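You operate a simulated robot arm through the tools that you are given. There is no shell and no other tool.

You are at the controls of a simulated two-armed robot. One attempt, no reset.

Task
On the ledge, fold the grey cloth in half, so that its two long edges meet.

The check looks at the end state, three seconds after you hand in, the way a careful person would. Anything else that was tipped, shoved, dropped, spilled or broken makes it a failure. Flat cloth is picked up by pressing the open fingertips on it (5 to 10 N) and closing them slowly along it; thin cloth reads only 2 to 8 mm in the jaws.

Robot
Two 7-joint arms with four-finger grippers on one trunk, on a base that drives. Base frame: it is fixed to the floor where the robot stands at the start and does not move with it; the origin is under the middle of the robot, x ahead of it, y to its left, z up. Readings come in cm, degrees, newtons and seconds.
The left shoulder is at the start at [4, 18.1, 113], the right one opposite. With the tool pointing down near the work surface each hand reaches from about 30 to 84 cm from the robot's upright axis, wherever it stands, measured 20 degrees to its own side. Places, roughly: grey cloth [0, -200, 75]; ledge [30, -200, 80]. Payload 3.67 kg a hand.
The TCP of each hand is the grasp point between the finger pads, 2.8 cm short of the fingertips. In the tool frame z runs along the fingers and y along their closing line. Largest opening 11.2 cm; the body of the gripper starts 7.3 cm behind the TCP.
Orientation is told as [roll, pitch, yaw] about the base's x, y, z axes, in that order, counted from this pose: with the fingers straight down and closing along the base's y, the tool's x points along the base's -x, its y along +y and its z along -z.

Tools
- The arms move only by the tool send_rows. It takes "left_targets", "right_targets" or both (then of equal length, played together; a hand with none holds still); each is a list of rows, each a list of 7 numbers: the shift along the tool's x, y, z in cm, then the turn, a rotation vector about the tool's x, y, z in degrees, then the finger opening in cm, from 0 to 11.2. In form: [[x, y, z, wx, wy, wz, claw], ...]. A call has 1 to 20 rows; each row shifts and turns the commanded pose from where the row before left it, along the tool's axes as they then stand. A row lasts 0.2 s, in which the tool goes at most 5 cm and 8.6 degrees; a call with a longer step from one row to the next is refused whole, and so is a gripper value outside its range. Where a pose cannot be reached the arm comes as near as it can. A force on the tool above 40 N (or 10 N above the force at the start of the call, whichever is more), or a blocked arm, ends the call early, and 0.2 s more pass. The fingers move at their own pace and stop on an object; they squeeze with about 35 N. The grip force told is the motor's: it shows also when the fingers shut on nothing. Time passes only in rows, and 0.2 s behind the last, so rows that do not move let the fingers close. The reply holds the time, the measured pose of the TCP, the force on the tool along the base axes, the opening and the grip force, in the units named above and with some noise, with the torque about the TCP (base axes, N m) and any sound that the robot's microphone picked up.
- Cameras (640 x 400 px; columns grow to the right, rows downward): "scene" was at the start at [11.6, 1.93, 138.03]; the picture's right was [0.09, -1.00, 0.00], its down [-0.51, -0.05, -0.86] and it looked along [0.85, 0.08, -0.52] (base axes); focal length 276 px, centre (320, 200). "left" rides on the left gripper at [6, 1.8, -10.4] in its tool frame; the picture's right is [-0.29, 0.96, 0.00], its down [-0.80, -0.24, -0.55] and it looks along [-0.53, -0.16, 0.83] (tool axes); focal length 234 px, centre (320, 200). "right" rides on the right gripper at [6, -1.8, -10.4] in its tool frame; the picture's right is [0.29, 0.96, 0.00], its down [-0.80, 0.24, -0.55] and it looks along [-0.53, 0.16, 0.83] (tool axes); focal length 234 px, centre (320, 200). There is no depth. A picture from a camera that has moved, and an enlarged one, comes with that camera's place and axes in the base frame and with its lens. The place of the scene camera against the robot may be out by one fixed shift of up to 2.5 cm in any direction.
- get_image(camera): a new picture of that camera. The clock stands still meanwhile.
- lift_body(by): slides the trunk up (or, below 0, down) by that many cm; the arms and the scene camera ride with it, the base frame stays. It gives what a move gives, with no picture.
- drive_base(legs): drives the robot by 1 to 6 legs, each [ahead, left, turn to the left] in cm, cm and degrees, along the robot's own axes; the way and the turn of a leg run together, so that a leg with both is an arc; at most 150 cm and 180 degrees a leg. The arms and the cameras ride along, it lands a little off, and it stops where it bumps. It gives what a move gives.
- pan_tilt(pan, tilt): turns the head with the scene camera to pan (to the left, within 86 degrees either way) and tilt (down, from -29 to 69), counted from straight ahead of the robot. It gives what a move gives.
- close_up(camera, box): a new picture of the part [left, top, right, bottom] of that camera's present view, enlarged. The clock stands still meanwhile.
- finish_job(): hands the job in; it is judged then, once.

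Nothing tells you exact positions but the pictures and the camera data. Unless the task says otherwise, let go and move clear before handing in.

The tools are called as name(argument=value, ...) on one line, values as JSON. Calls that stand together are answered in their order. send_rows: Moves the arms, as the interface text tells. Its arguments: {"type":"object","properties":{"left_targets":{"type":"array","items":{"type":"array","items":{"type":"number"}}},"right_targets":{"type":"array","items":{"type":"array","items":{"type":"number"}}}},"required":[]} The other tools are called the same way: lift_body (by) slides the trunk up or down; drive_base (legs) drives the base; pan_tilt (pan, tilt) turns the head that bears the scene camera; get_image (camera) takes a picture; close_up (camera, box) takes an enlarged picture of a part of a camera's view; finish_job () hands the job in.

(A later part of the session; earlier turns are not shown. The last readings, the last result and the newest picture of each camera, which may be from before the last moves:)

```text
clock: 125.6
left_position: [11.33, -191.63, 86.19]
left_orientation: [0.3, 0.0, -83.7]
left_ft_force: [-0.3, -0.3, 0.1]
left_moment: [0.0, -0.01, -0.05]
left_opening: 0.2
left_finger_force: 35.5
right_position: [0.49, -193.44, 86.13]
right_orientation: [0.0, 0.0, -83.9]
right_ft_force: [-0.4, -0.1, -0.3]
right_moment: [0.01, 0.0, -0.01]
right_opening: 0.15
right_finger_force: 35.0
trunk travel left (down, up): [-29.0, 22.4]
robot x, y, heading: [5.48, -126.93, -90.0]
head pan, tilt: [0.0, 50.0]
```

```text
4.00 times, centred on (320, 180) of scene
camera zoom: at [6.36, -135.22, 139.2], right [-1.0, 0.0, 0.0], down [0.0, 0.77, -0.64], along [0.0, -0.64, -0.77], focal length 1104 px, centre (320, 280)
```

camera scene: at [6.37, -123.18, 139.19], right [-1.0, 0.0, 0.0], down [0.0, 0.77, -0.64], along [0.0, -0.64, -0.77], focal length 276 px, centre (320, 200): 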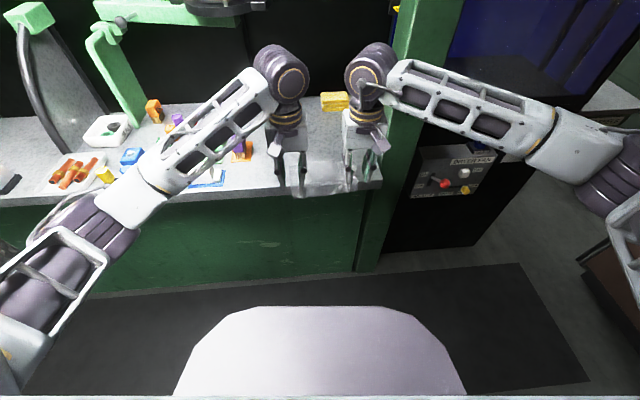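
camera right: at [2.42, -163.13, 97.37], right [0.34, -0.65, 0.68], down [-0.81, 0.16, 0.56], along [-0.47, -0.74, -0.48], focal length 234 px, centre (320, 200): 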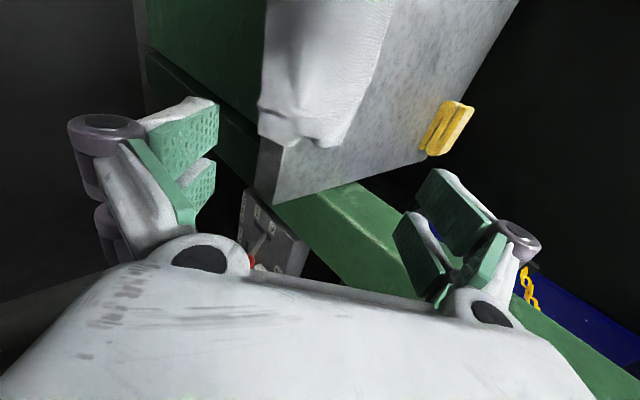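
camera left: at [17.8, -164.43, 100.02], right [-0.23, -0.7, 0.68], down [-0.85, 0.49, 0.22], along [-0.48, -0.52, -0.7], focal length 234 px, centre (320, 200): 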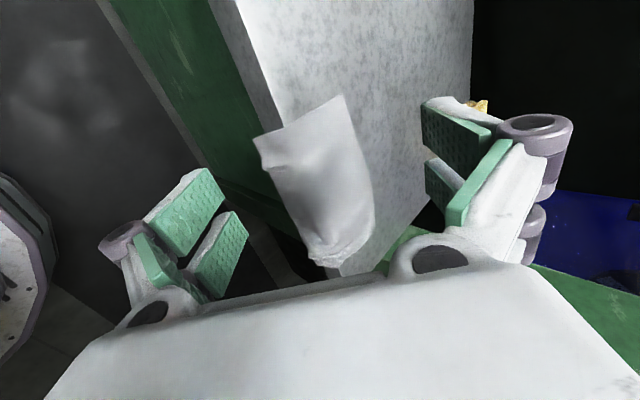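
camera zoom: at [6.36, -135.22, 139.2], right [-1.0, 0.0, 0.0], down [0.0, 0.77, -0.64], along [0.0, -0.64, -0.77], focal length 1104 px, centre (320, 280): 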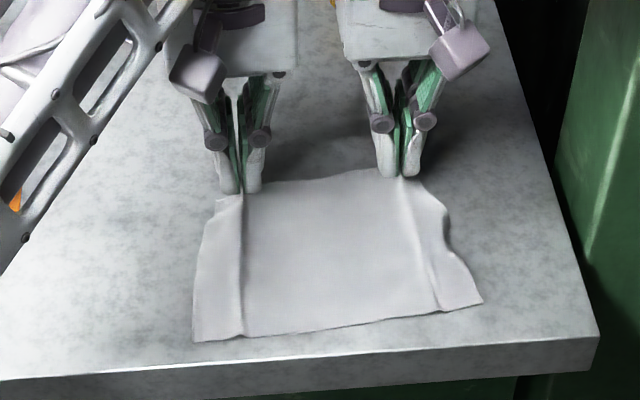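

The cloth now lies fully on the ledge, its near edge ~2 cm inside the front, and the far edge is held. I start folding: lift and carry the held edge in an arc toward me — first half of the arc.

send_rows(left_targets=[[0.3, -0.016, -0.7, 0, 0, 0, 0], [0.3, -0.016, -0.7, 0, 0, 0, 0], [0.3, -0.016, -0.7, 0, 0, 0, 0], [0.3, -0.016, -0.7, 0, 0, 0, 0], [0.3, -0.016, -0.7, 0, 0, 0, 0], [0.3, -0.016, -0.7, 0, 0, 0, 0], [0.6, -0.032, -0.35, 0, 0, 0, 0], [0.6, -0.032, -0.35, 0, 0, 0, 0], [0.6, -0.032, -0.35, 0, 0, 0, 0], [0.6, -0.032, -0.35, 0, 0, 0, 0], [0.6, -0.032, -0.35, 0, 0, 0, 0], [0.6, -0.032, -0.35, 0, 0, 0, 0], [0, 0, 0, 0, 0, 0, 0]], right_targets=[[0.3, -0.016, -0.7, 0, 0, 0, 0], [0.3, -0.016, -0.7, 0, 0, 0, 0], [0.3, -0.016, -0.7, 0, 0, 0, 0], [0.3, -0.016, -0.7, 0, 0, 0, 0], [0.3, -0.016, -0.7, 0, 0, 0, 0], [0.3, -0.016, -0.7, 0, 0, 0, 0], [0.6, -0.032, -0.35, 0, 0, 0, 0], [0.6, -0.032, -0.35, 0, 0, 0, 0], [0.6, -0.032, -0.35, 0, 0, 0, 0], [0.6, -0.032, -0.35, 0, 0, 0, 0], [0.6, -0.032, -0.35, 0, 0, 0, 0], [0.6, -0.032, -0.35, 0, 0, 0, 0], [0, 0, 0, 0, 0, 0, 0]])

close_up(camera="scene", box=[240, 130, 400, 230])

close_up(camera="left", box=[100, 60, 460, 285])

```text
clock: 128.4
left_position: [10.35, -186.32, 92.55]
left_orientation: [0.1, 0.1, -83.6]
left_ft_force: [-0.2, 0.5, -0.1]
left_moment: [0.04, -0.02, -0.02]
left_opening: 0.2
left_finger_force: 35.1
right_position: [-0.4, -188.11, 92.44]
right_orientation: [0.0, 0.0, -83.8]
right_ft_force: [0.4, -0.1, 0.3]
right_moment: [-0.01, 0.02, 0.0]
right_opening: 0.15
right_finger_force: 35.3
trunk travel left (down, up): [-29.0, 22.4]
robot x, y, heading: [5.84, -126.81, -90.3]
head pan, tilt: [0.0, 50.0]
```

```text
4.00 times, centred on (320, 180) of scene
camera zoom: at [6.37, -135.26, 139.19], right [-1.0, 0.0, 0.0], down [0.0, 0.77, -0.64], along [0.0, -0.64, -0.77], focal length 1104 px, centre (320, 280)
```

zoom: 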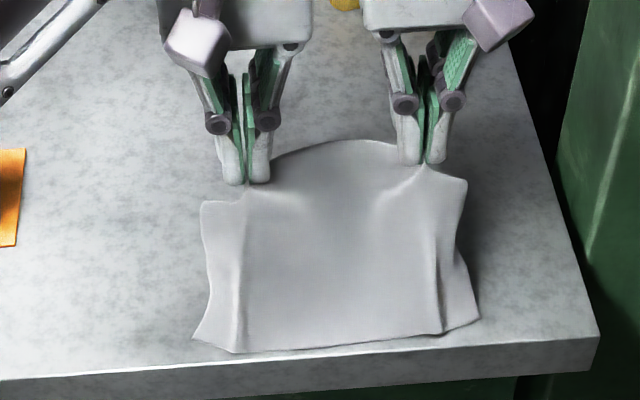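

```text
1.78 times, centred on (280, 172) of left
camera zoom: at [11.53, -180.23, 102.92], right [0.98, -0.18, 0.0], down [-0.15, -0.82, 0.55], along [-0.1, -0.54, -0.83], focal length 416 px, centre (391, 249)
```

zoom: 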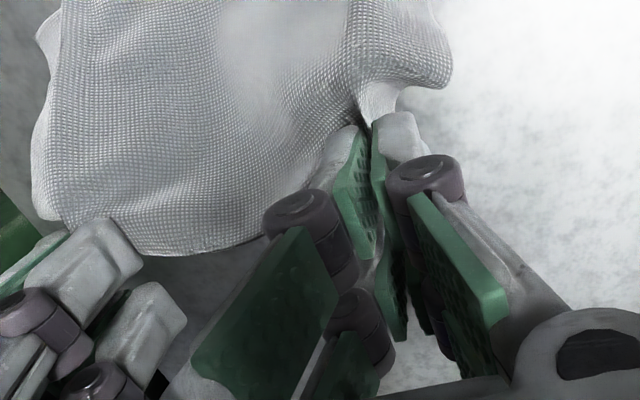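

The cloth is stiff enough that its near edge gets pushed toward me instead of staying put. I'll use that: lay it back, drag the cloth ~8 cm farther in, then raise the held edge high and carry it past the near edge so the cloth rolls under with the crease on my side. First lower back and drag away.

send_rows(left_targets=[[-0.6, 0.032, 0.6, 0, 0, 0, 0], [-0.6, 0.032, 0.6, 0, 0, 0, 0], [-0.6, 0.032, 0.6, 0, 0, 0, 0], [-0.6, 0.032, 0.6, 0, 0, 0, 0], [-0.6, 0.032, 0.6, 0, 0, 0, 0], [-0.6, 0.032, 0.6, 0, 0, 0, 0], [-0.6, 0.032, 0.6, 0, 0, 0, 0], [-0.6, 0.032, 0.6, 0, 0, 0, 0], [-0.6, 0.032, 0.6, 0, 0, 0, 0], [-0.6, 0.032, 0.6, 0, 0, 0, 0], [0, 0, 0, 0, 0, 0, 0]], right_targets=[[-0.6, 0.032, 0.6, 0, 0, 0, 0], [-0.6, 0.032, 0.6, 0, 0, 0, 0], [-0.6, 0.032, 0.6, 0, 0, 0, 0], [-0.6, 0.032, 0.6, 0, 0, 0, 0], [-0.6, 0.032, 0.6, 0, 0, 0, 0], [-0.6, 0.032, 0.6, 0, 0, 0, 0], [-0.6, 0.032, 0.6, 0, 0, 0, 0], [-0.6, 0.032, 0.6, 0, 0, 0, 0], [-0.6, 0.032, 0.6, 0, 0, 0, 0], [-0.6, 0.032, 0.6, 0, 0, 0, 0], [0, 0, 0, 0, 0, 0, 0]])

send_rows(left_targets=[[-0.6, 0.032, 0, 0, 0, 0, 0], [-0.6, 0.032, 0, 0, 0, 0, 0], [-0.6, 0.032, 0, 0, 0, 0, 0], [-0.6, 0.032, 0, 0, 0, 0, 0], [-0.6, 0.032, 0, 0, 0, 0, 0], [-0.6, 0.032, 0, 0, 0, 0, 0], [-0.6, 0.032, 0, 0, 0, 0, 0], [-0.6, 0.032, 0, 0, 0, 0, 0], [-0.6, 0.032, 0, 0, 0, 0, 0], [-0.6, 0.032, 0, 0, 0, 0, 0], [-0.6, 0.032, 0, 0, 0, 0, 0], [-0.6, 0.032, 0, 0, 0, 0, 0], [0, 0, 0, 0, 0, 0, 0]], right_targets=[[-0.6, 0.032, 0, 0, 0, 0, 0], [-0.6, 0.032, 0, 0, 0, 0, 0], [-0.6, 0.032, 0, 0, 0, 0, 0], [-0.6, 0.032, 0, 0, 0, 0, 0], [-0.6, 0.032, 0, 0, 0, 0, 0], [-0.6, 0.032, 0, 0, 0, 0, 0], [-0.6, 0.032, 0, 0, 0, 0, 0], [-0.6, 0.032, 0, 0, 0, 0, 0], [-0.6, 0.032, 0, 0, 0, 0, 0], [-0.6, 0.032, 0, 0, 0, 0, 0], [-0.6, 0.032, 0, 0, 0, 0, 0], [-0.6, 0.032, 0, 0, 0, 0, 0], [0, 0, 0, 0, 0, 0, 0]])

get_image(camera="scene")

close_up(camera="scene", box=[240, 110, 400, 210])

```text
clock: 130.8
left_position: [11.4, -192.31, 86.55]
left_orientation: [0.1, 0.0, -83.7]
left_ft_force: [0.2, -0.5, 0.4]
left_moment: [0.04, -0.02, 0.01]
left_opening: 0.15
left_finger_force: 35.1
right_position: [0.45, -193.86, 86.56]
right_orientation: [0.1, 0.1, -83.8]
right_ft_force: [-0.1, 0.9, -0.6]
right_moment: [-0.02, 0.02, 0.01]
right_opening: 0.19
right_finger_force: 35.0
trunk travel left (down, up): [-29.0, 22.4]
robot x, y, heading: [5.79, -126.31, -90.2]
head pan, tilt: [0.0, 50.0]
```

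```text
clock: 133.6
left_position: [12.48, -199.43, 86.48]
left_orientation: [0.3, 0.1, -83.7]
left_ft_force: [-0.1, -0.3, -0.3]
left_moment: [-0.01, -0.01, -0.01]
left_opening: 0.21
left_finger_force: 35.9
right_position: [1.75, -201.22, 86.45]
right_orientation: [0.0, 0.0, -83.8]
right_ft_force: [1.0, -0.3, -0.4]
right_moment: [0.01, 0.0, 0.01]
right_opening: 0.17
right_finger_force: 34.7
trunk travel left (down, up): [-29.0, 22.4]
robot x, y, heading: [5.9, -126.84, -90.0]
head pan, tilt: [0.0, 50.0]
```

```text
taken
camera scene: at [6.35, -135.22, 139.2], right [-1.0, 0.0, 0.0], down [0.0, 0.77, -0.64], along [0.0, -0.64, -0.77], focal length 276 px, centre (320, 200)
```

scene: 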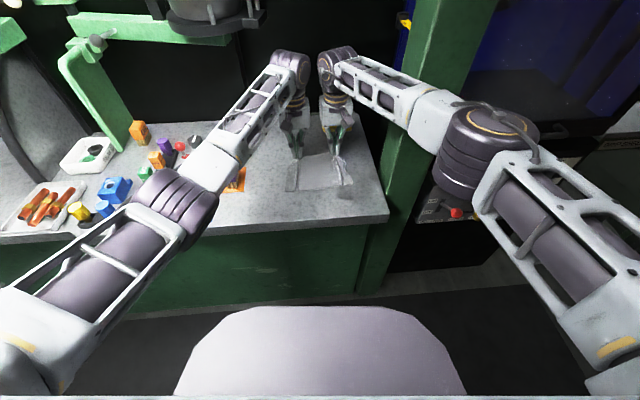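

```text
4.00 times, centred on (320, 160) of scene
camera zoom: at [6.35, -135.22, 139.2], right [-1.0, 0.0, 0.0], down [0.0, 0.77, -0.64], along [0.0, -0.64, -0.77], focal length 1104 px, centre (320, 360)
```

zoom: 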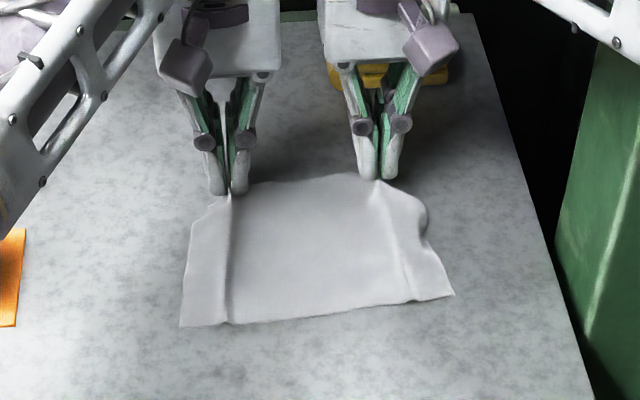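

The cloth is now farther in, with its near edge at y≈-187…-190. I carry the held far edge up and over in an arc about the near edge (keeping the cloth just short of taut).

send_rows(left_targets=[[0.2, -0.01, -0.6, 0, 0, 0, 0], [0.2, -0.01, -0.6, 0, 0, 0, 0], [0.2, -0.01, -0.6, 0, 0, 0, 0], [0.2, -0.01, -0.6, 0, 0, 0, 0], [0.2, -0.01, -0.6, 0, 0, 0, 0], [0.4, -0.02, -0.5, 0, 0, 0, 0], [0.4, -0.02, -0.5, 0, 0, 0, 0], [0.4, -0.02, -0.5, 0, 0, 0, 0], [0.4, -0.02, -0.5, 0, 0, 0, 0], [0.4, -0.02, -0.5, 0, 0, 0, 0], [0.5, -0.025, -0.4, 0, 0, 0, 0], [0.5, -0.025, -0.4, 0, 0, 0, 0], [0.5, -0.025, -0.4, 0, 0, 0, 0], [0.5, -0.025, -0.4, 0, 0, 0, 0], [0.5, -0.025, -0.4, 0, 0, 0, 0], [0, 0, 0, 0, 0, 0, 0]], right_targets=[[0.2, -0.01, -0.6, 0, 0, 0, 0], [0.2, -0.01, -0.6, 0, 0, 0, 0], [0.2, -0.01, -0.6, 0, 0, 0, 0], [0.2, -0.01, -0.6, 0, 0, 0, 0], [0.2, -0.01, -0.6, 0, 0, 0, 0], [0.4, -0.02, -0.5, 0, 0, 0, 0], [0.4, -0.02, -0.5, 0, 0, 0, 0], [0.4, -0.02, -0.5, 0, 0, 0, 0], [0.4, -0.02, -0.5, 0, 0, 0, 0], [0.4, -0.02, -0.5, 0, 0, 0, 0], [0.5, -0.025, -0.4, 0, 0, 0, 0], [0.5, -0.025, -0.4, 0, 0, 0, 0], [0.5, -0.025, -0.4, 0, 0, 0, 0], [0.5, -0.025, -0.4, 0, 0, 0, 0], [0.5, -0.025, -0.4, 0, 0, 0, 0], [0, 0, 0, 0, 0, 0, 0]])

close_up(camera="scene", box=[240, 110, 400, 210])

```text
clock: 137.0
left_position: [11.78, -194.08, 94.06]
left_orientation: [0.2, 0.1, -83.6]
left_ft_force: [-0.8, 0.5, -0.3]
left_moment: [0.02, 0.0, 0.01]
left_opening: 0.2
left_finger_force: 35.0
right_position: [0.78, -195.86, 93.95]
right_orientation: [-0.2, 0.0, -83.8]
right_ft_force: [-0.2, -0.2, -0.3]
right_moment: [0.04, 0.01, -0.01]
right_opening: 0.17
right_finger_force: 34.5
trunk travel left (down, up): [-29.0, 22.4]
robot x, y, heading: [5.64, -126.53, -90.2]
head pan, tilt: [0.0, 50.0]
```

```text
4.00 times, centred on (320, 160) of scene
camera zoom: at [6.36, -135.26, 139.19], right [-1.0, 0.0, 0.0], down [0.0, 0.77, -0.64], along [0.0, -0.64, -0.77], focal length 1104 px, centre (320, 360)
```

zoom: 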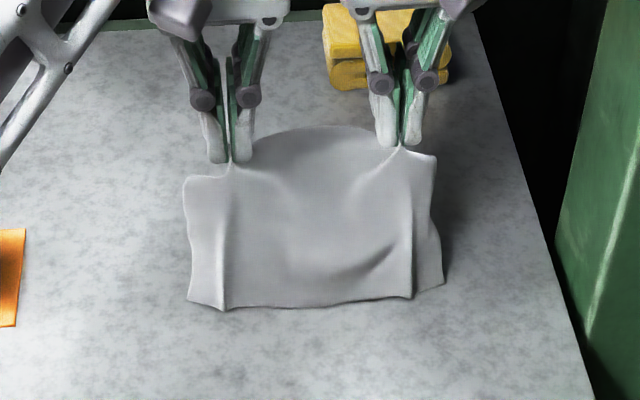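

The edge is lifting cleanly with the near edge staying on the ledge. I continue over the top until the hands are above the near edge.

send_rows(left_targets=[[0.6, -0.03, -0.24, 0, 0, 0, 0], [0.6, -0.03, -0.24, 0, 0, 0, 0], [0.6, -0.03, -0.24, 0, 0, 0, 0], [0.6, -0.03, -0.2, 0, 0, 0, 0], [0.6, -0.03, -0.1, 0, 0, 0, 0], [0.6, -0.03, 0, 0, 0, 0, 0], [0.6, -0.03, 0, 0, 0, 0, 0], [0.6, -0.03, 0, 0, 0, 0, 0], [0.6, -0.03, 0, 0, 0, 0, 0], [0.6, -0.03, 0, 0, 0, 0, 0], [0, 0, 0, 0, 0, 0, 0]], right_targets=[[0.6, -0.03, -0.24, 0, 0, 0, 0], [0.6, -0.03, -0.24, 0, 0, 0, 0], [0.6, -0.03, -0.24, 0, 0, 0, 0], [0.6, -0.03, -0.2, 0, 0, 0, 0], [0.6, -0.03, -0.1, 0, 0, 0, 0], [0.6, -0.03, 0, 0, 0, 0, 0], [0.6, -0.03, 0, 0, 0, 0, 0], [0.6, -0.03, 0, 0, 0, 0, 0], [0.6, -0.03, 0, 0, 0, 0, 0], [0.6, -0.03, 0, 0, 0, 0, 0], [0, 0, 0, 0, 0, 0, 0]])

close_up(camera="scene", box=[240, 110, 400, 210])

close_up(camera="left", box=[100, 60, 460, 285])

```text
clock: 139.4
left_position: [10.79, -188.07, 95.03]
left_orientation: [0.2, 0.1, -83.6]
left_ft_force: [-0.4, 0.3, 0.3]
left_moment: [0.02, 0.01, -0.02]
left_opening: 0.19
left_finger_force: 34.4
right_position: [-0.06, -189.78, 94.85]
right_orientation: [-0.1, 0.1, -83.9]
right_ft_force: [0.5, -0.4, -0.1]
right_moment: [-0.01, 0.02, 0.03]
right_opening: 0.17
right_finger_force: 35.0
trunk travel left (down, up): [-29.0, 22.4]
robot x, y, heading: [5.77, -126.4, -89.9]
head pan, tilt: [0.0, 50.0]
```

```text
4.00 times, centred on (320, 160) of scene
camera zoom: at [6.38, -135.25, 139.19], right [-1.0, 0.0, 0.0], down [0.0, 0.77, -0.64], along [0.0, -0.64, -0.77], focal length 1104 px, centre (320, 360)
```

zoom: 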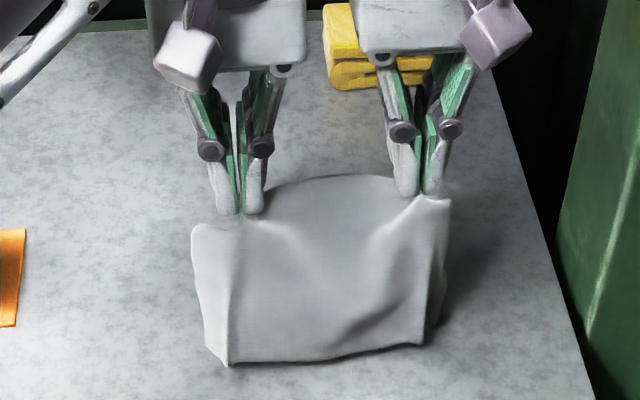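

```text
1.78 times, centred on (280, 172) of left
camera zoom: at [11.86, -181.93, 105.46], right [0.98, -0.18, 0.0], down [-0.15, -0.82, 0.55], along [-0.1, -0.54, -0.83], focal length 416 px, centre (391, 249)
```

zoom: 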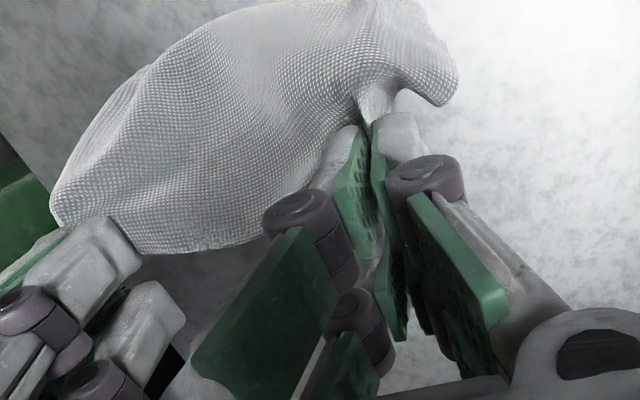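

The cloth now hangs like a curtain with its lower edge just touching the ledge. I lower 1 cm to rest it, then move the hands toward me so that the lower edge trails behind (under) them.

send_rows(left_targets=[[0, 0, 0.5, 0, 0, 0, 0], [0.2, -0.01, 0.5, 0, 0, 0, 0], [0.7, -0.035, 0.25, 0, 0, 0, 0], [0.7, -0.035, 0.25, 0, 0, 0, 0], [0.7, -0.035, 0.25, 0, 0, 0, 0], [0.7, -0.035, 0.25, 0, 0, 0, 0], [0, 0, 0, 0, 0, 0, 0]], right_targets=[[0, 0, 0.5, 0, 0, 0, 0], [0.2, -0.01, 0.5, 0, 0, 0, 0], [0.7, -0.035, 0.25, 0, 0, 0, 0], [0.7, -0.035, 0.25, 0, 0, 0, 0], [0.7, -0.035, 0.25, 0, 0, 0, 0], [0.7, -0.035, 0.25, 0, 0, 0, 0], [0, 0, 0, 0, 0, 0, 0]])

close_up(camera="scene", box=[240, 130, 400, 230])

close_up(camera="left", box=[100, 60, 460, 285])

```text
clock: 141.0
left_position: [10.27, -185.08, 92.96]
left_orientation: [0.2, 0.2, -83.6]
left_ft_force: [-1.1, -0.3, -0.7]
left_moment: [-0.01, -0.02, -0.04]
left_opening: 0.2
left_finger_force: 34.9
right_position: [-0.65, -186.82, 93.02]
right_orientation: [0.0, 0.0, -83.8]
right_ft_force: [0.0, -0.5, -0.5]
right_moment: [0.01, 0.01, -0.02]
right_opening: 0.19
right_finger_force: 34.9
trunk travel left (down, up): [-29.0, 22.4]
robot x, y, heading: [5.78, -126.56, -90.0]
head pan, tilt: [0.0, 50.0]
```

```text
4.00 times, centred on (320, 180) of scene
camera zoom: at [6.38, -135.25, 139.19], right [-1.0, 0.0, 0.0], down [0.0, 0.77, -0.64], along [0.0, -0.64, -0.77], focal length 1104 px, centre (320, 280)
```

zoom: 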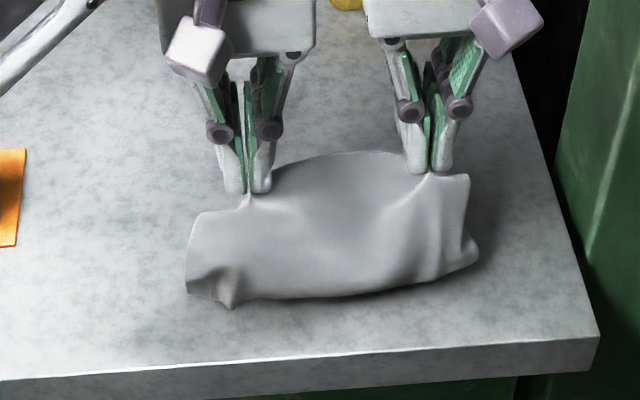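

```text
1.78 times, centred on (280, 172) of left
camera zoom: at [11.35, -178.95, 103.4], right [0.98, -0.18, 0.0], down [-0.15, -0.82, 0.55], along [-0.1, -0.54, -0.83], focal length 416 px, centre (391, 249)
```

zoom: 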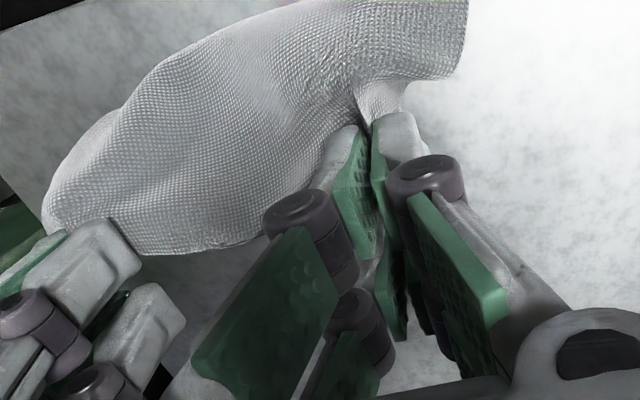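

The cloth is now rolling under with the bulge on my side. I zoom in on the left corner, where a tip sticks out.

close_up(camera="scene", box=[280, 165, 370, 221])

close_up(camera="right", box=[180, 60, 540, 285])

```text
7.11 times, centred on (325, 193) of scene
camera zoom: at [6.38, -135.25, 139.19], right [-1.0, 0.0, 0.0], down [0.0, 0.77, -0.64], along [0.0, -0.64, -0.77], focal length 1964 px, centre (284, 250)
```

zoom: 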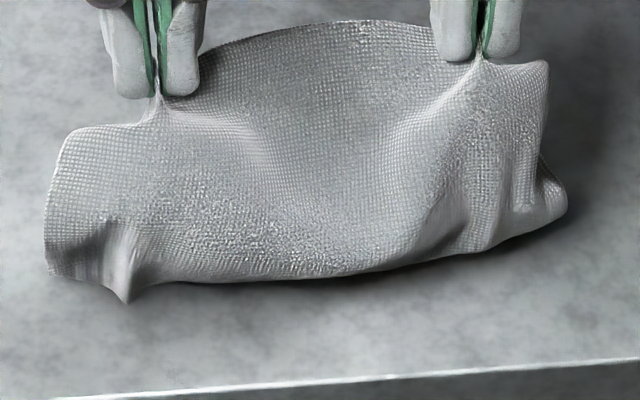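

```text
1.78 times, centred on (360, 172) of right
camera zoom: at [-3.03, -181.17, 103.49], right [0.92, 0.39, 0.0], down [0.33, -0.77, 0.55], along [0.22, -0.51, -0.83], focal length 416 px, centre (249, 249)
```

zoom: 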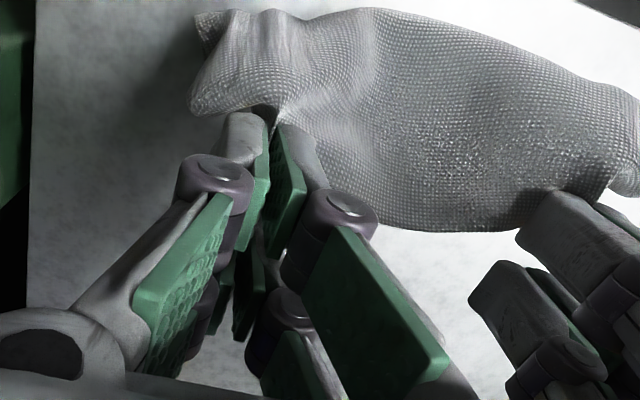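

The lower edge is lagging about half. I move the hands another 3.5 cm toward me at the same height to get past it.

send_rows(left_targets=[[0.7, -0.035, 0, 0, 0, 0, 0], [0.7, -0.035, 0, 0, 0, 0, 0], [0.7, -0.035, 0, 0, 0, 0, 0], [0.7, -0.035, 0, 0, 0, 0, 0], [0.7, -0.035, 0, 0, 0, 0, 0], [0, 0, 0, 0, 0, 0, 0]], right_targets=[[0.7, -0.035, 0, 0, 0, 0, 0], [0.7, -0.035, 0, 0, 0, 0, 0], [0.7, -0.035, 0, 0, 0, 0, 0], [0.7, -0.035, 0, 0, 0, 0, 0], [0.7, -0.035, 0, 0, 0, 0, 0], [0, 0, 0, 0, 0, 0, 0]])

close_up(camera="scene", box=[260, 160, 372, 230])

close_up(camera="left", box=[100, 60, 460, 285])

```text
clock: 142.4
left_position: [9.75, -181.57, 93.1]
left_orientation: [0.2, 0.0, -83.6]
left_ft_force: [-0.2, -0.7, -1.1]
left_moment: [-0.02, -0.02, 0.04]
left_opening: 0.19
left_finger_force: 35.6
right_position: [-1.2, -183.26, 93.04]
right_orientation: [-0.1, 0.0, -83.8]
right_ft_force: [0.1, -0.2, -0.3]
right_moment: [0.01, 0.03, 0.02]
right_opening: 0.19
right_finger_force: 35.5
trunk travel left (down, up): [-29.0, 22.4]
robot x, y, heading: [5.7, -126.41, -90.0]
head pan, tilt: [0.0, 50.0]
```

```text
5.71 times, centred on (316, 195) of scene
camera zoom: at [6.38, -135.25, 139.19], right [-1.0, 0.0, 0.0], down [0.0, 0.77, -0.64], along [0.0, -0.64, -0.77], focal length 1578 px, centre (343, 229)
```

zoom: 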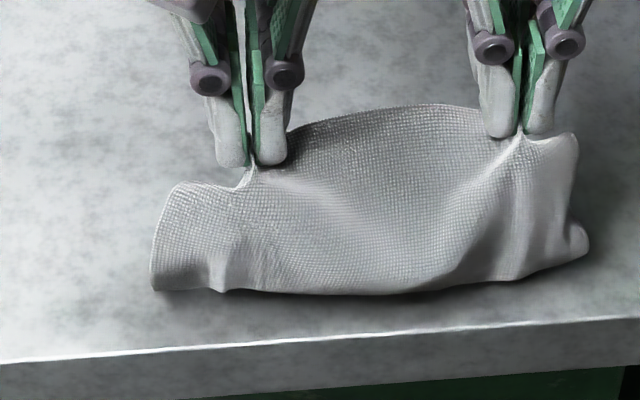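

```text
1.78 times, centred on (280, 172) of left
camera zoom: at [10.75, -175.49, 103.44], right [0.98, -0.18, 0.0], down [-0.15, -0.82, 0.55], along [-0.1, -0.54, -0.83], focal length 416 px, centre (391, 249)
```

zoom: 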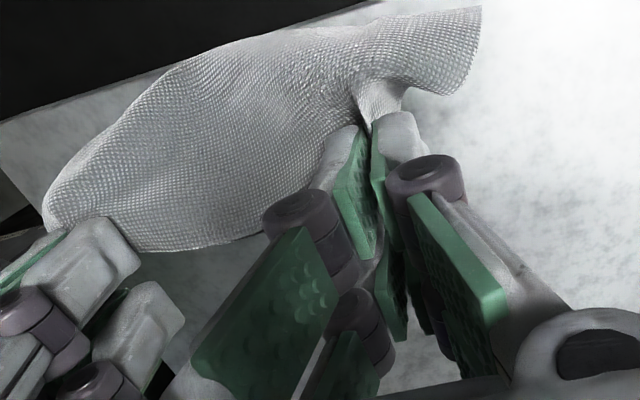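

Now the lower edge is tucked behind the hands — the rolling trick works, but it's too close to the ledge's front (the crease would overhang). I lift, carry the hanging cloth ~12 cm back in, and repeat the same motion there.

send_rows(left_targets=[[0, 0, -0.8, 0, 0, 0, 0], [0, 0, -0.8, 0, 0, 0, 0], [-0.3, 0.015, -0.8, 0, 0, 0, 0], [-0.3, 0.015, -0.8, 0, 0, 0, 0], [-0.7, 0.035, -0.3, 0, 0, 0, 0], [-0.8, 0.04, 0, 0, 0, 0, 0], [-0.8, 0.04, 0, 0, 0, 0, 0], [-0.8, 0.04, 0, 0, 0, 0, 0], [-0.8, 0.04, 0, 0, 0, 0, 0], [-0.8, 0.04, 0, 0, 0, 0, 0], [-0.8, 0.04, 0, 0, 0, 0, 0], [-0.8, 0.04, 0, 0, 0, 0, 0], [-0.8, 0.04, 0, 0, 0, 0, 0], [-0.8, 0.04, 0, 0, 0, 0, 0], [-0.8, 0.04, 0, 0, 0, 0, 0], [-0.8, 0.04, 0, 0, 0, 0, 0], [-0.8, 0.04, 0, 0, 0, 0, 0], [-0.8, 0.04, 0, 0, 0, 0, 0], [0, 0, 0, 0, 0, 0, 0], [0, 0, 0, 0, 0, 0, 0]], right_targets=[[0, 0, -0.8, 0, 0, 0, 0], [0, 0, -0.8, 0, 0, 0, 0], [-0.3, 0.015, -0.8, 0, 0, 0, 0], [-0.3, 0.015, -0.8, 0, 0, 0, 0], [-0.7, 0.035, -0.3, 0, 0, 0, 0], [-0.8, 0.04, 0, 0, 0, 0, 0], [-0.8, 0.04, 0, 0, 0, 0, 0], [-0.8, 0.04, 0, 0, 0, 0, 0], [-0.8, 0.04, 0, 0, 0, 0, 0], [-0.8, 0.04, 0, 0, 0, 0, 0], [-0.8, 0.04, 0, 0, 0, 0, 0], [-0.8, 0.04, 0, 0, 0, 0, 0], [-0.8, 0.04, 0, 0, 0, 0, 0], [-0.8, 0.04, 0, 0, 0, 0, 0], [-0.8, 0.04, 0, 0, 0, 0, 0], [-0.8, 0.04, 0, 0, 0, 0, 0], [-0.8, 0.04, 0, 0, 0, 0, 0], [-0.8, 0.04, 0, 0, 0, 0, 0], [0, 0, 0, 0, 0, 0, 0], [0, 0, 0, 0, 0, 0, 0]])

close_up(camera="scene", box=[240, 100, 400, 200])

```text
clock: 146.6
left_position: [11.45, -193.28, 96.49]
left_orientation: [0.2, 0.0, -83.6]
left_ft_force: [-0.2, 0.2, 0.9]
left_moment: [0.0, -0.04, 0.01]
left_opening: 0.18
left_finger_force: 34.8
right_position: [0.65, -194.79, 96.54]
right_orientation: [-0.1, 0.0, -83.8]
right_ft_force: [0.3, -0.2, -0.4]
right_moment: [-0.01, -0.01, 0.0]
right_opening: 0.17
right_finger_force: 34.6
trunk travel left (down, up): [-29.0, 22.4]
robot x, y, heading: [5.47, -126.25, -89.9]
head pan, tilt: [0.0, 50.0]
```

```text
4.00 times, centred on (320, 150) of scene
camera zoom: at [6.37, -135.25, 139.19], right [-1.0, 0.0, 0.0], down [0.0, 0.77, -0.64], along [0.0, -0.64, -0.77], focal length 1104 px, centre (320, 400)
```

zoom: 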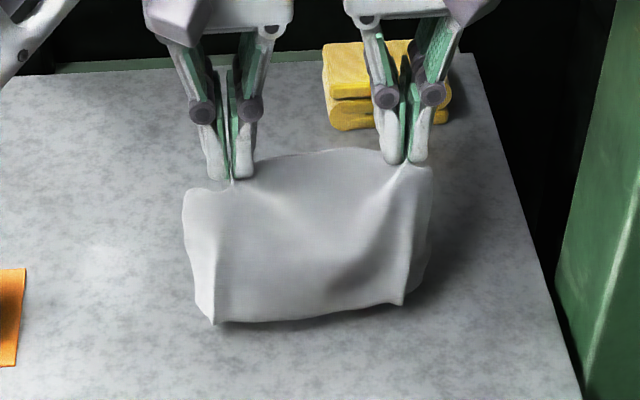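

Hanging again, farther in. Now lower to rest the lower edge, then trail it by moving toward me.

send_rows(left_targets=[[0, 0, 0.6, 0, 0, 0, 0], [0, 0, 0.6, 0, 0, 0, 0], [0, 0, 0.6, 0, 0, 0, 0], [0.2, -0.01, 0.5, 0, 0, 0, 0], [0.7, -0.035, 0.2, 0, 0, 0, 0], [0.7, -0.035, 0.2, 0, 0, 0, 0], [0.7, -0.035, 0.2, 0, 0, 0, 0], [0.7, -0.035, 0.2, 0, 0, 0, 0], [0.7, -0.035, 0.2, 0, 0, 0, 0], [0.7, -0.035, 0, 0, 0, 0, 0], [0.7, -0.035, 0, 0, 0, 0, 0], [0.7, -0.035, 0, 0, 0, 0, 0], [0, 0, 0, 0, 0, 0, 0]], right_targets=[[0, 0, 0.6, 0, 0, 0, 0], [0, 0, 0.6, 0, 0, 0, 0], [0, 0, 0.6, 0, 0, 0, 0], [0.2, -0.01, 0.5, 0, 0, 0, 0], [0.7, -0.035, 0.2, 0, 0, 0, 0], [0.7, -0.035, 0.2, 0, 0, 0, 0], [0.7, -0.035, 0.2, 0, 0, 0, 0], [0.7, -0.035, 0.2, 0, 0, 0, 0], [0.7, -0.035, 0.2, 0, 0, 0, 0], [0.7, -0.035, 0, 0, 0, 0, 0], [0.7, -0.035, 0, 0, 0, 0, 0], [0.7, -0.035, 0, 0, 0, 0, 0], [0, 0, 0, 0, 0, 0, 0]])

close_up(camera="scene", box=[260, 140, 372, 210])

close_up(camera="left", box=[100, 60, 460, 285])

```text
clock: 149.4
left_position: [10.55, -187.44, 93.22]
left_orientation: [0.2, 0.1, -83.5]
left_ft_force: [0.4, 0.1, -0.2]
left_moment: [-0.03, -0.01, 0.04]
left_opening: 0.2
left_finger_force: 34.7
right_position: [-0.24, -189.11, 93.2]
right_orientation: [-0.1, 0.0, -83.8]
right_ft_force: [-0.8, -0.3, 0.3]
right_moment: [-0.01, 0.0, -0.01]
right_opening: 0.2
right_finger_force: 35.0
trunk travel left (down, up): [-29.0, 22.4]
robot x, y, heading: [5.76, -126.46, -90.2]
head pan, tilt: [0.0, 50.0]
```

```text
5.71 times, centred on (316, 175) of scene
camera zoom: at [6.37, -135.26, 139.19], right [-1.0, 0.0, 0.0], down [0.0, 0.77, -0.64], along [0.0, -0.64, -0.77], focal length 1578 px, centre (343, 343)
```

zoom: 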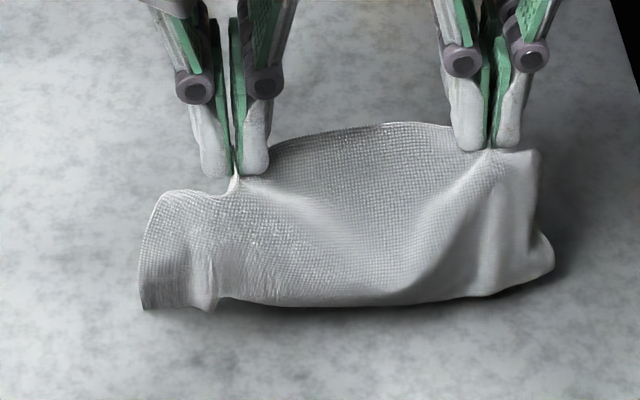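

```text
1.78 times, centred on (280, 172) of left
camera zoom: at [11.66, -181.33, 103.63], right [0.98, -0.18, 0.0], down [-0.15, -0.82, 0.55], along [-0.1, -0.54, -0.83], focal length 416 px, centre (391, 249)
```

zoom: 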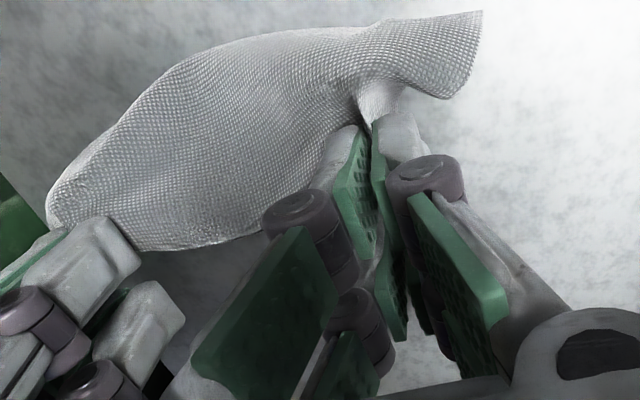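

Rolled under again, now with room in front. I move 1.5 cm more toward me, then lower 3 cm so the loop flattens toward me.

send_rows(left_targets=[[0.7, -0.035, 0, 0, 0, 0, 0], [0.7, -0.035, 0.1, 0, 0, 0, 0], [0.3, -0.015, 0.4, 0, 0, 0, 0], [0, 0, 0.5, 0, 0, 0, 0], [0, 0, 0.5, 0, 0, 0, 0], [0, 0, 0.5, 0, 0, 0, 0], [0, 0, 0.5, 0, 0, 0, 0], [0, 0, 0.5, 0, 0, 0, 0], [0, 0, 0, 0, 0, 0, 0]], right_targets=[[0.7, -0.035, 0, 0, 0, 0, 0], [0.7, -0.035, 0.1, 0, 0, 0, 0], [0.3, -0.015, 0.4, 0, 0, 0, 0], [0, 0, 0.5, 0, 0, 0, 0], [0, 0, 0.5, 0, 0, 0, 0], [0, 0, 0.5, 0, 0, 0, 0], [0, 0, 0.5, 0, 0, 0, 0], [0, 0, 0.5, 0, 0, 0, 0], [0, 0, 0, 0, 0, 0, 0]])

close_up(camera="scene", box=[260, 150, 372, 220])

close_up(camera="left", box=[100, 60, 460, 285])

close_up(camera="right", box=[180, 60, 540, 285])

```text
clock: 151.4
left_position: [10.23, -185.8, 90.08]
left_orientation: [0.1, 0.0, -83.7]
left_ft_force: [-0.1, 0.0, -0.1]
left_moment: [0.01, -0.03, -0.01]
left_opening: 0.16
left_finger_force: 35.4
right_position: [-0.55, -187.55, 90.16]
right_orientation: [-0.2, -0.1, -83.8]
right_ft_force: [-0.1, -0.8, -0.8]
right_moment: [-0.03, 0.03, 0.03]
right_opening: 0.23
right_finger_force: 35.3
trunk travel left (down, up): [-29.0, 22.4]
robot x, y, heading: [5.76, -126.39, -89.9]
head pan, tilt: [0.0, 50.0]
```

```text
5.71 times, centred on (316, 185) of scene
camera zoom: at [6.37, -135.22, 139.2], right [-1.0, 0.0, 0.0], down [0.0, 0.77, -0.64], along [0.0, -0.64, -0.77], focal length 1578 px, centre (343, 286)
```

zoom: 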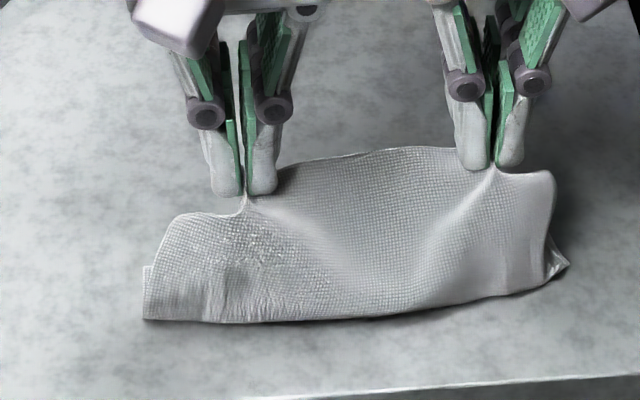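

```text
1.78 times, centred on (280, 172) of left
camera zoom: at [11.34, -179.65, 100.62], right [0.98, -0.18, 0.0], down [-0.15, -0.82, 0.55], along [-0.1, -0.54, -0.83], focal length 416 px, centre (391, 249)
```

zoom: 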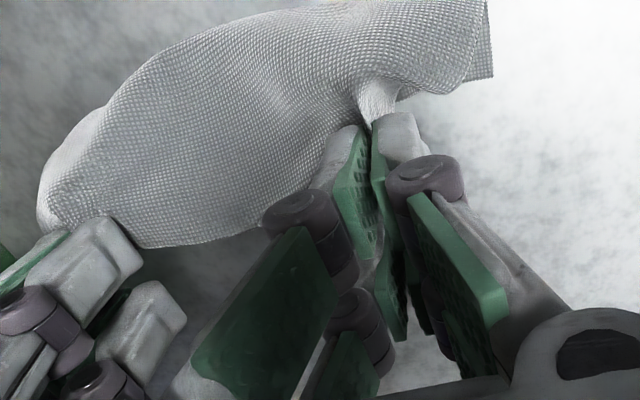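

```text
1.78 times, centred on (360, 172) of right
camera zoom: at [-2.99, -181.83, 100.64], right [0.92, 0.39, 0.0], down [0.33, -0.77, 0.55], along [0.22, -0.51, -0.83], focal length 416 px, centre (249, 249)
```

zoom: 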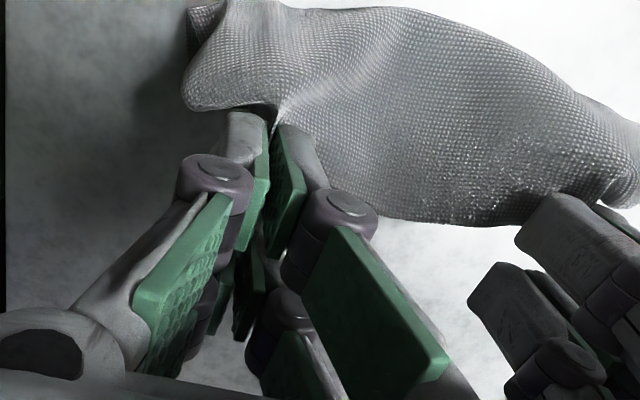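

The fold has formed: the crease is toward me and the lower layer's side edges show underneath. I continue lowering while easing back to bring the held edge over the lower edge.

send_rows(left_targets=[[-0.2, 0.01, 0.5, 0, 0, 0, 0], [-0.2, 0.01, 0.5, 0, 0, 0, 0], [-0.3, 0.015, 0.5, 0, 0, 0, 0], [-0.3, 0.015, 0.5, 0, 0, 0, 0], [-0.3, 0.015, 0.4, 0, 0, 0, 0], [0, 0, 0, 0, 0, 0, 0]], right_targets=[[-0.2, 0.01, 0.5, 0, 0, 0, 0], [-0.2, 0.01, 0.5, 0, 0, 0, 0], [-0.3, 0.015, 0.5, 0, 0, 0, 0], [-0.3, 0.015, 0.5, 0, 0, 0, 0], [-0.3, 0.015, 0.4, 0, 0, 0, 0], [0, 0, 0, 0, 0, 0, 0]])

close_up(camera="scene", box=[260, 150, 372, 220])

close_up(camera="left", box=[100, 60, 460, 285])

close_up(camera="right", box=[180, 60, 540, 285])

```text
clock: 152.8
left_position: [10.41, -187.08, 87.85]
left_orientation: [0.2, -0.1, -83.6]
left_ft_force: [0.0, -0.6, 0.5]
left_moment: [0.02, -0.01, 0.0]
left_opening: 0.19
left_finger_force: 34.8
right_position: [-0.47, -188.78, 87.7]
right_orientation: [0.0, 0.0, -83.9]
right_ft_force: [-0.1, 0.4, 0.1]
right_moment: [0.01, 0.0, 0.02]
right_opening: 0.2
right_finger_force: 34.4
trunk travel left (down, up): [-29.0, 22.4]
robot x, y, heading: [5.65, -126.14, -90.1]
head pan, tilt: [0.0, 50.0]
```

```text
5.71 times, centred on (316, 185) of scene
camera zoom: at [6.36, -135.22, 139.2], right [-1.0, 0.0, 0.0], down [0.0, 0.77, -0.64], along [0.0, -0.64, -0.77], focal length 1578 px, centre (343, 286)
```

zoom: 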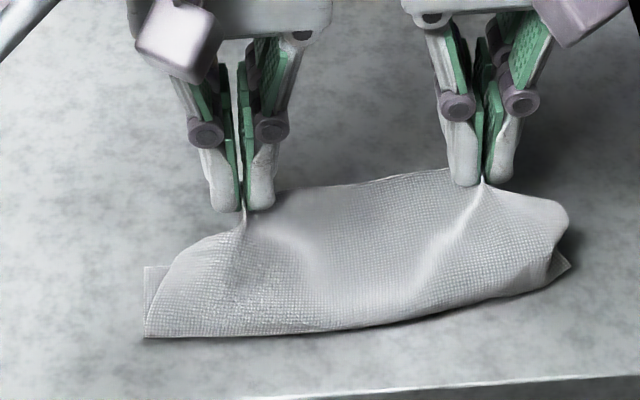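

```text
1.78 times, centred on (280, 172) of left
camera zoom: at [11.56, -180.94, 98.23], right [0.98, -0.18, 0.0], down [-0.15, -0.82, 0.55], along [-0.1, -0.54, -0.83], focal length 416 px, centre (391, 249)
```

zoom: 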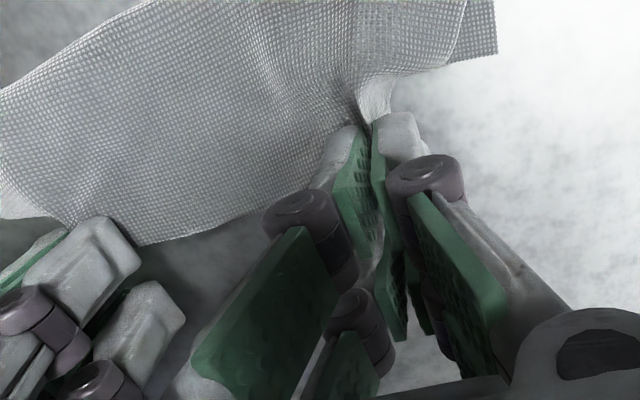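

```text
1.78 times, centred on (360, 172) of right
camera zoom: at [-2.83, -183.11, 98.27], right [0.92, 0.39, 0.0], down [0.33, -0.77, 0.55], along [0.22, -0.51, -0.83], focal length 416 px, centre (249, 249)
```

zoom: 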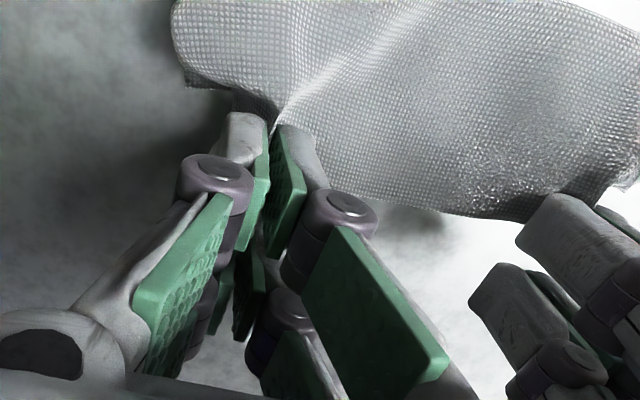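

The roll works, but the lower layer is only ~4.3 cm deep and the crease would end within 1 cm of the front. I'll lift and redo it about 4 cm farther in, resting a bit more weight on the lower edge before trailing.

send_rows(left_targets=[[0, 0, -0.8, 0, 0, 0, 0], [0, 0, -0.9, 0, 0, 0, 0], [0, 0, -0.9, 0, 0, 0, 0], [0, 0, -0.9, 0, 0, 0, 0], [0, 0, -0.9, 0, 0, 0, 0], [0, 0, -0.9, 0, 0, 0, 0], [-0.3, 0.015, -0.9, 0, 0, 0, 0], [-0.3, 0.015, -0.9, 0, 0, 0, 0], [-0.3, 0.015, -0.9, 0, 0, 0, 0], [-0.6, 0.03, -0.5, 0, 0, 0, 0], [-0.8, 0.04, 0, 0, 0, 0, 0], [-0.8, 0.04, 0, 0, 0, 0, 0], [-0.8, 0.04, 0, 0, 0, 0, 0], [-0.8, 0.04, 0, 0, 0, 0, 0], [-0.8, 0.04, 0, 0, 0, 0, 0], [-0.8, 0.04, 0, 0, 0, 0, 0], [-0.8, 0.04, 0, 0, 0, 0, 0], [-0.8, 0.04, 0, 0, 0, 0, 0], [-0.8, 0.04, 0, 0, 0, 0, 0], [-0.8, 0.04, 0, 0, 0, 0, 0]], right_targets=[[0, 0, -0.8, 0, 0, 0, 0], [0, 0, -0.9, 0, 0, 0, 0], [0, 0, -0.9, 0, 0, 0, 0], [0, 0, -0.9, 0, 0, 0, 0], [0, 0, -0.9, 0, 0, 0, 0], [0, 0, -0.9, 0, 0, 0, 0], [-0.3, 0.015, -0.9, 0, 0, 0, 0], [-0.3, 0.015, -0.9, 0, 0, 0, 0], [-0.3, 0.015, -0.9, 0, 0, 0, 0], [-0.6, 0.03, -0.5, 0, 0, 0, 0], [-0.8, 0.04, 0, 0, 0, 0, 0], [-0.8, 0.04, 0, 0, 0, 0, 0], [-0.8, 0.04, 0, 0, 0, 0, 0], [-0.8, 0.04, 0, 0, 0, 0, 0], [-0.8, 0.04, 0, 0, 0, 0, 0], [-0.8, 0.04, 0, 0, 0, 0, 0], [-0.8, 0.04, 0, 0, 0, 0, 0], [-0.8, 0.04, 0, 0, 0, 0, 0], [-0.8, 0.04, 0, 0, 0, 0, 0], [-0.8, 0.04, 0, 0, 0, 0, 0]])

send_rows(left_targets=[[-0.4, 0.02, 0, 0, 0, 0, 0], [0, 0, 0, 0, 0, 0, 0], [0, 0, 0, 0, 0, 0, 0]], right_targets=[[-0.4, 0.02, 0, 0, 0, 0, 0], [0, 0, 0, 0, 0, 0, 0], [0, 0, 0, 0, 0, 0, 0]])

close_up(camera="scene", box=[240, 100, 400, 200])

```text
clock: 157.0
left_position: [11.9, -196.43, 96.25]
left_orientation: [0.2, 0.2, -83.6]
left_ft_force: [0.4, -0.9, 0.2]
left_moment: [0.0, -0.01, 0.0]
left_opening: 0.19
left_finger_force: 35.1
right_position: [1.26, -198.19, 96.26]
right_orientation: [0.1, -0.1, -83.8]
right_ft_force: [-0.2, 0.7, 0.5]
right_moment: [0.0, 0.0, 0.01]
right_opening: 0.22
right_finger_force: 35.5
trunk travel left (down, up): [-29.0, 22.4]
robot x, y, heading: [5.85, -126.49, -89.9]
head pan, tilt: [0.0, 50.0]
```

```text
clock: 157.8
left_position: [11.96, -196.97, 96.34]
left_orientation: [0.3, 0.1, -83.6]
left_ft_force: [0.9, 0.5, -0.3]
left_moment: [-0.01, -0.02, -0.01]
left_opening: 0.19
left_finger_force: 34.9
right_position: [1.09, -198.48, 96.38]
right_orientation: [-0.1, 0.0, -83.8]
right_ft_force: [0.2, 0.5, 0.7]
right_moment: [0.01, -0.02, 0.02]
right_opening: 0.21
right_finger_force: 34.5
trunk travel left (down, up): [-29.0, 22.4]
robot x, y, heading: [5.68, -126.91, -90.0]
head pan, tilt: [0.0, 50.0]
```

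```text
4.00 times, centred on (320, 150) of scene
camera zoom: at [6.37, -135.24, 139.19], right [-1.0, 0.0, 0.0], down [0.0, 0.77, -0.64], along [0.0, -0.64, -0.77], focal length 1104 px, centre (320, 400)
```

zoom: 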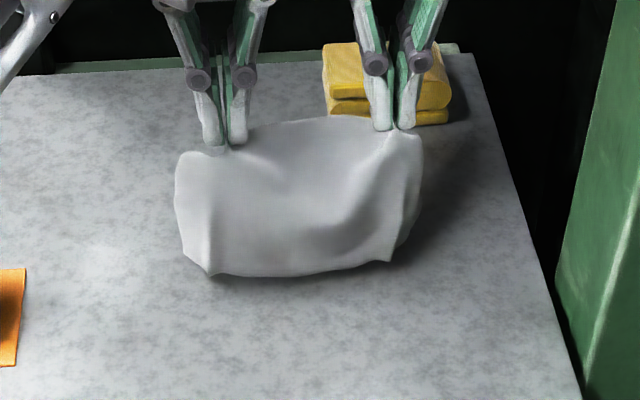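

Hanging again, now farther in. Lower 3 cm to rest more weight, then trail 8 cm toward me.

send_rows(left_targets=[[0, 0, 0.6, 0, 0, 0, 0], [0, 0, 0.6, 0, 0, 0, 0], [0, 0, 0.6, 0, 0, 0, 0], [0.2, -0.01, 0.4, 0, 0, 0, 0], [0.5, -0.025, 0.3, 0, 0, 0, 0], [0.7, -0.035, 0.2, 0, 0, 0, 0], [0.7, -0.035, 0.2, 0, 0, 0, 0], [0.7, -0.035, 0.2, 0, 0, 0, 0], [0.7, -0.035, 0.2, 0, 0, 0, 0], [0.7, -0.035, 0, 0, 0, 0, 0], [0.7, -0.035, 0, 0, 0, 0, 0], [0.7, -0.035, 0, 0, 0, 0, 0], [0.7, -0.035, 0, 0, 0, 0, 0], [0.7, -0.035, 0, 0, 0, 0, 0], [0.7, -0.035, 0, 0, 0, 0, 0], [0.7, -0.035, 0, 0, 0, 0, 0], [0, 0, 0, 0, 0, 0, 0]], right_targets=[[0, 0, 0.6, 0, 0, 0, 0], [0, 0, 0.6, 0, 0, 0, 0], [0, 0, 0.6, 0, 0, 0, 0], [0.2, -0.01, 0.4, 0, 0, 0, 0], [0.5, -0.025, 0.3, 0, 0, 0, 0], [0.7, -0.035, 0.2, 0, 0, 0, 0], [0.7, -0.035, 0.2, 0, 0, 0, 0], [0.7, -0.035, 0.2, 0, 0, 0, 0], [0.7, -0.035, 0.2, 0, 0, 0, 0], [0.7, -0.035, 0, 0, 0, 0, 0], [0.7, -0.035, 0, 0, 0, 0, 0], [0.7, -0.035, 0, 0, 0, 0, 0], [0.7, -0.035, 0, 0, 0, 0, 0], [0.7, -0.035, 0, 0, 0, 0, 0], [0.7, -0.035, 0, 0, 0, 0, 0], [0.7, -0.035, 0, 0, 0, 0, 0], [0, 0, 0, 0, 0, 0, 0]])

close_up(camera="scene", box=[260, 140, 372, 210])

close_up(camera="left", box=[100, 60, 460, 285])

```text
clock: 161.4
left_position: [10.76, -188.62, 92.96]
left_orientation: [0.2, 0.1, -83.6]
left_ft_force: [1.0, 0.0, 0.4]
left_moment: [0.0, -0.03, -0.02]
left_opening: 0.19
left_finger_force: 35.0
right_position: [-0.19, -190.19, 92.96]
right_orientation: [0.0, 0.0, -83.8]
right_ft_force: [0.0, -0.3, 0.3]
right_moment: [-0.02, 0.0, 0.0]
right_opening: 0.17
right_finger_force: 35.3
trunk travel left (down, up): [-29.0, 22.4]
robot x, y, heading: [5.41, -126.47, -90.1]
head pan, tilt: [0.0, 50.0]
```

```text
5.71 times, centred on (316, 175) of scene
camera zoom: at [6.37, -135.26, 139.19], right [-1.0, 0.0, 0.0], down [0.0, 0.77, -0.64], along [0.0, -0.64, -0.77], focal length 1578 px, centre (343, 343)
```

zoom: 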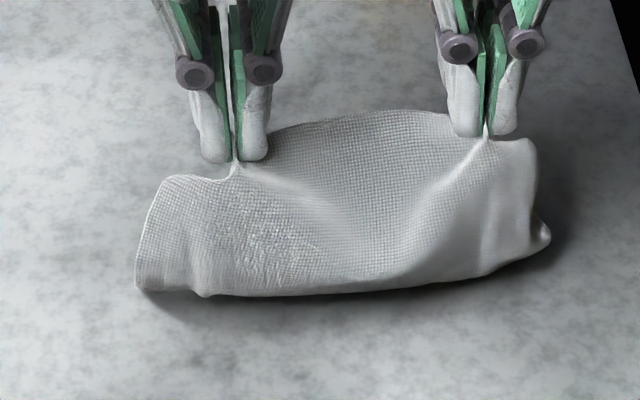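

```text
1.78 times, centred on (280, 172) of left
camera zoom: at [11.74, -182.42, 103.42], right [0.98, -0.18, 0.0], down [-0.15, -0.82, 0.55], along [-0.1, -0.54, -0.83], focal length 416 px, centre (391, 249)
```

zoom: 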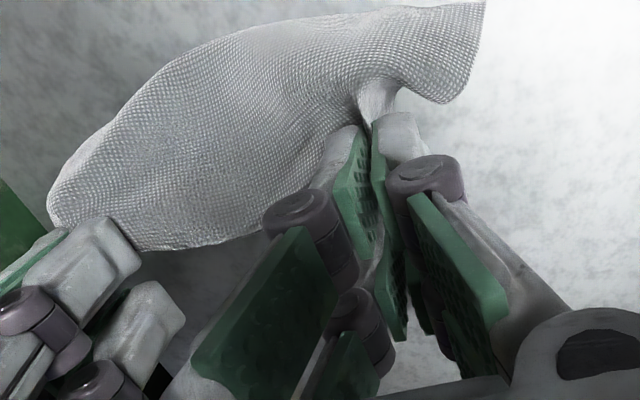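

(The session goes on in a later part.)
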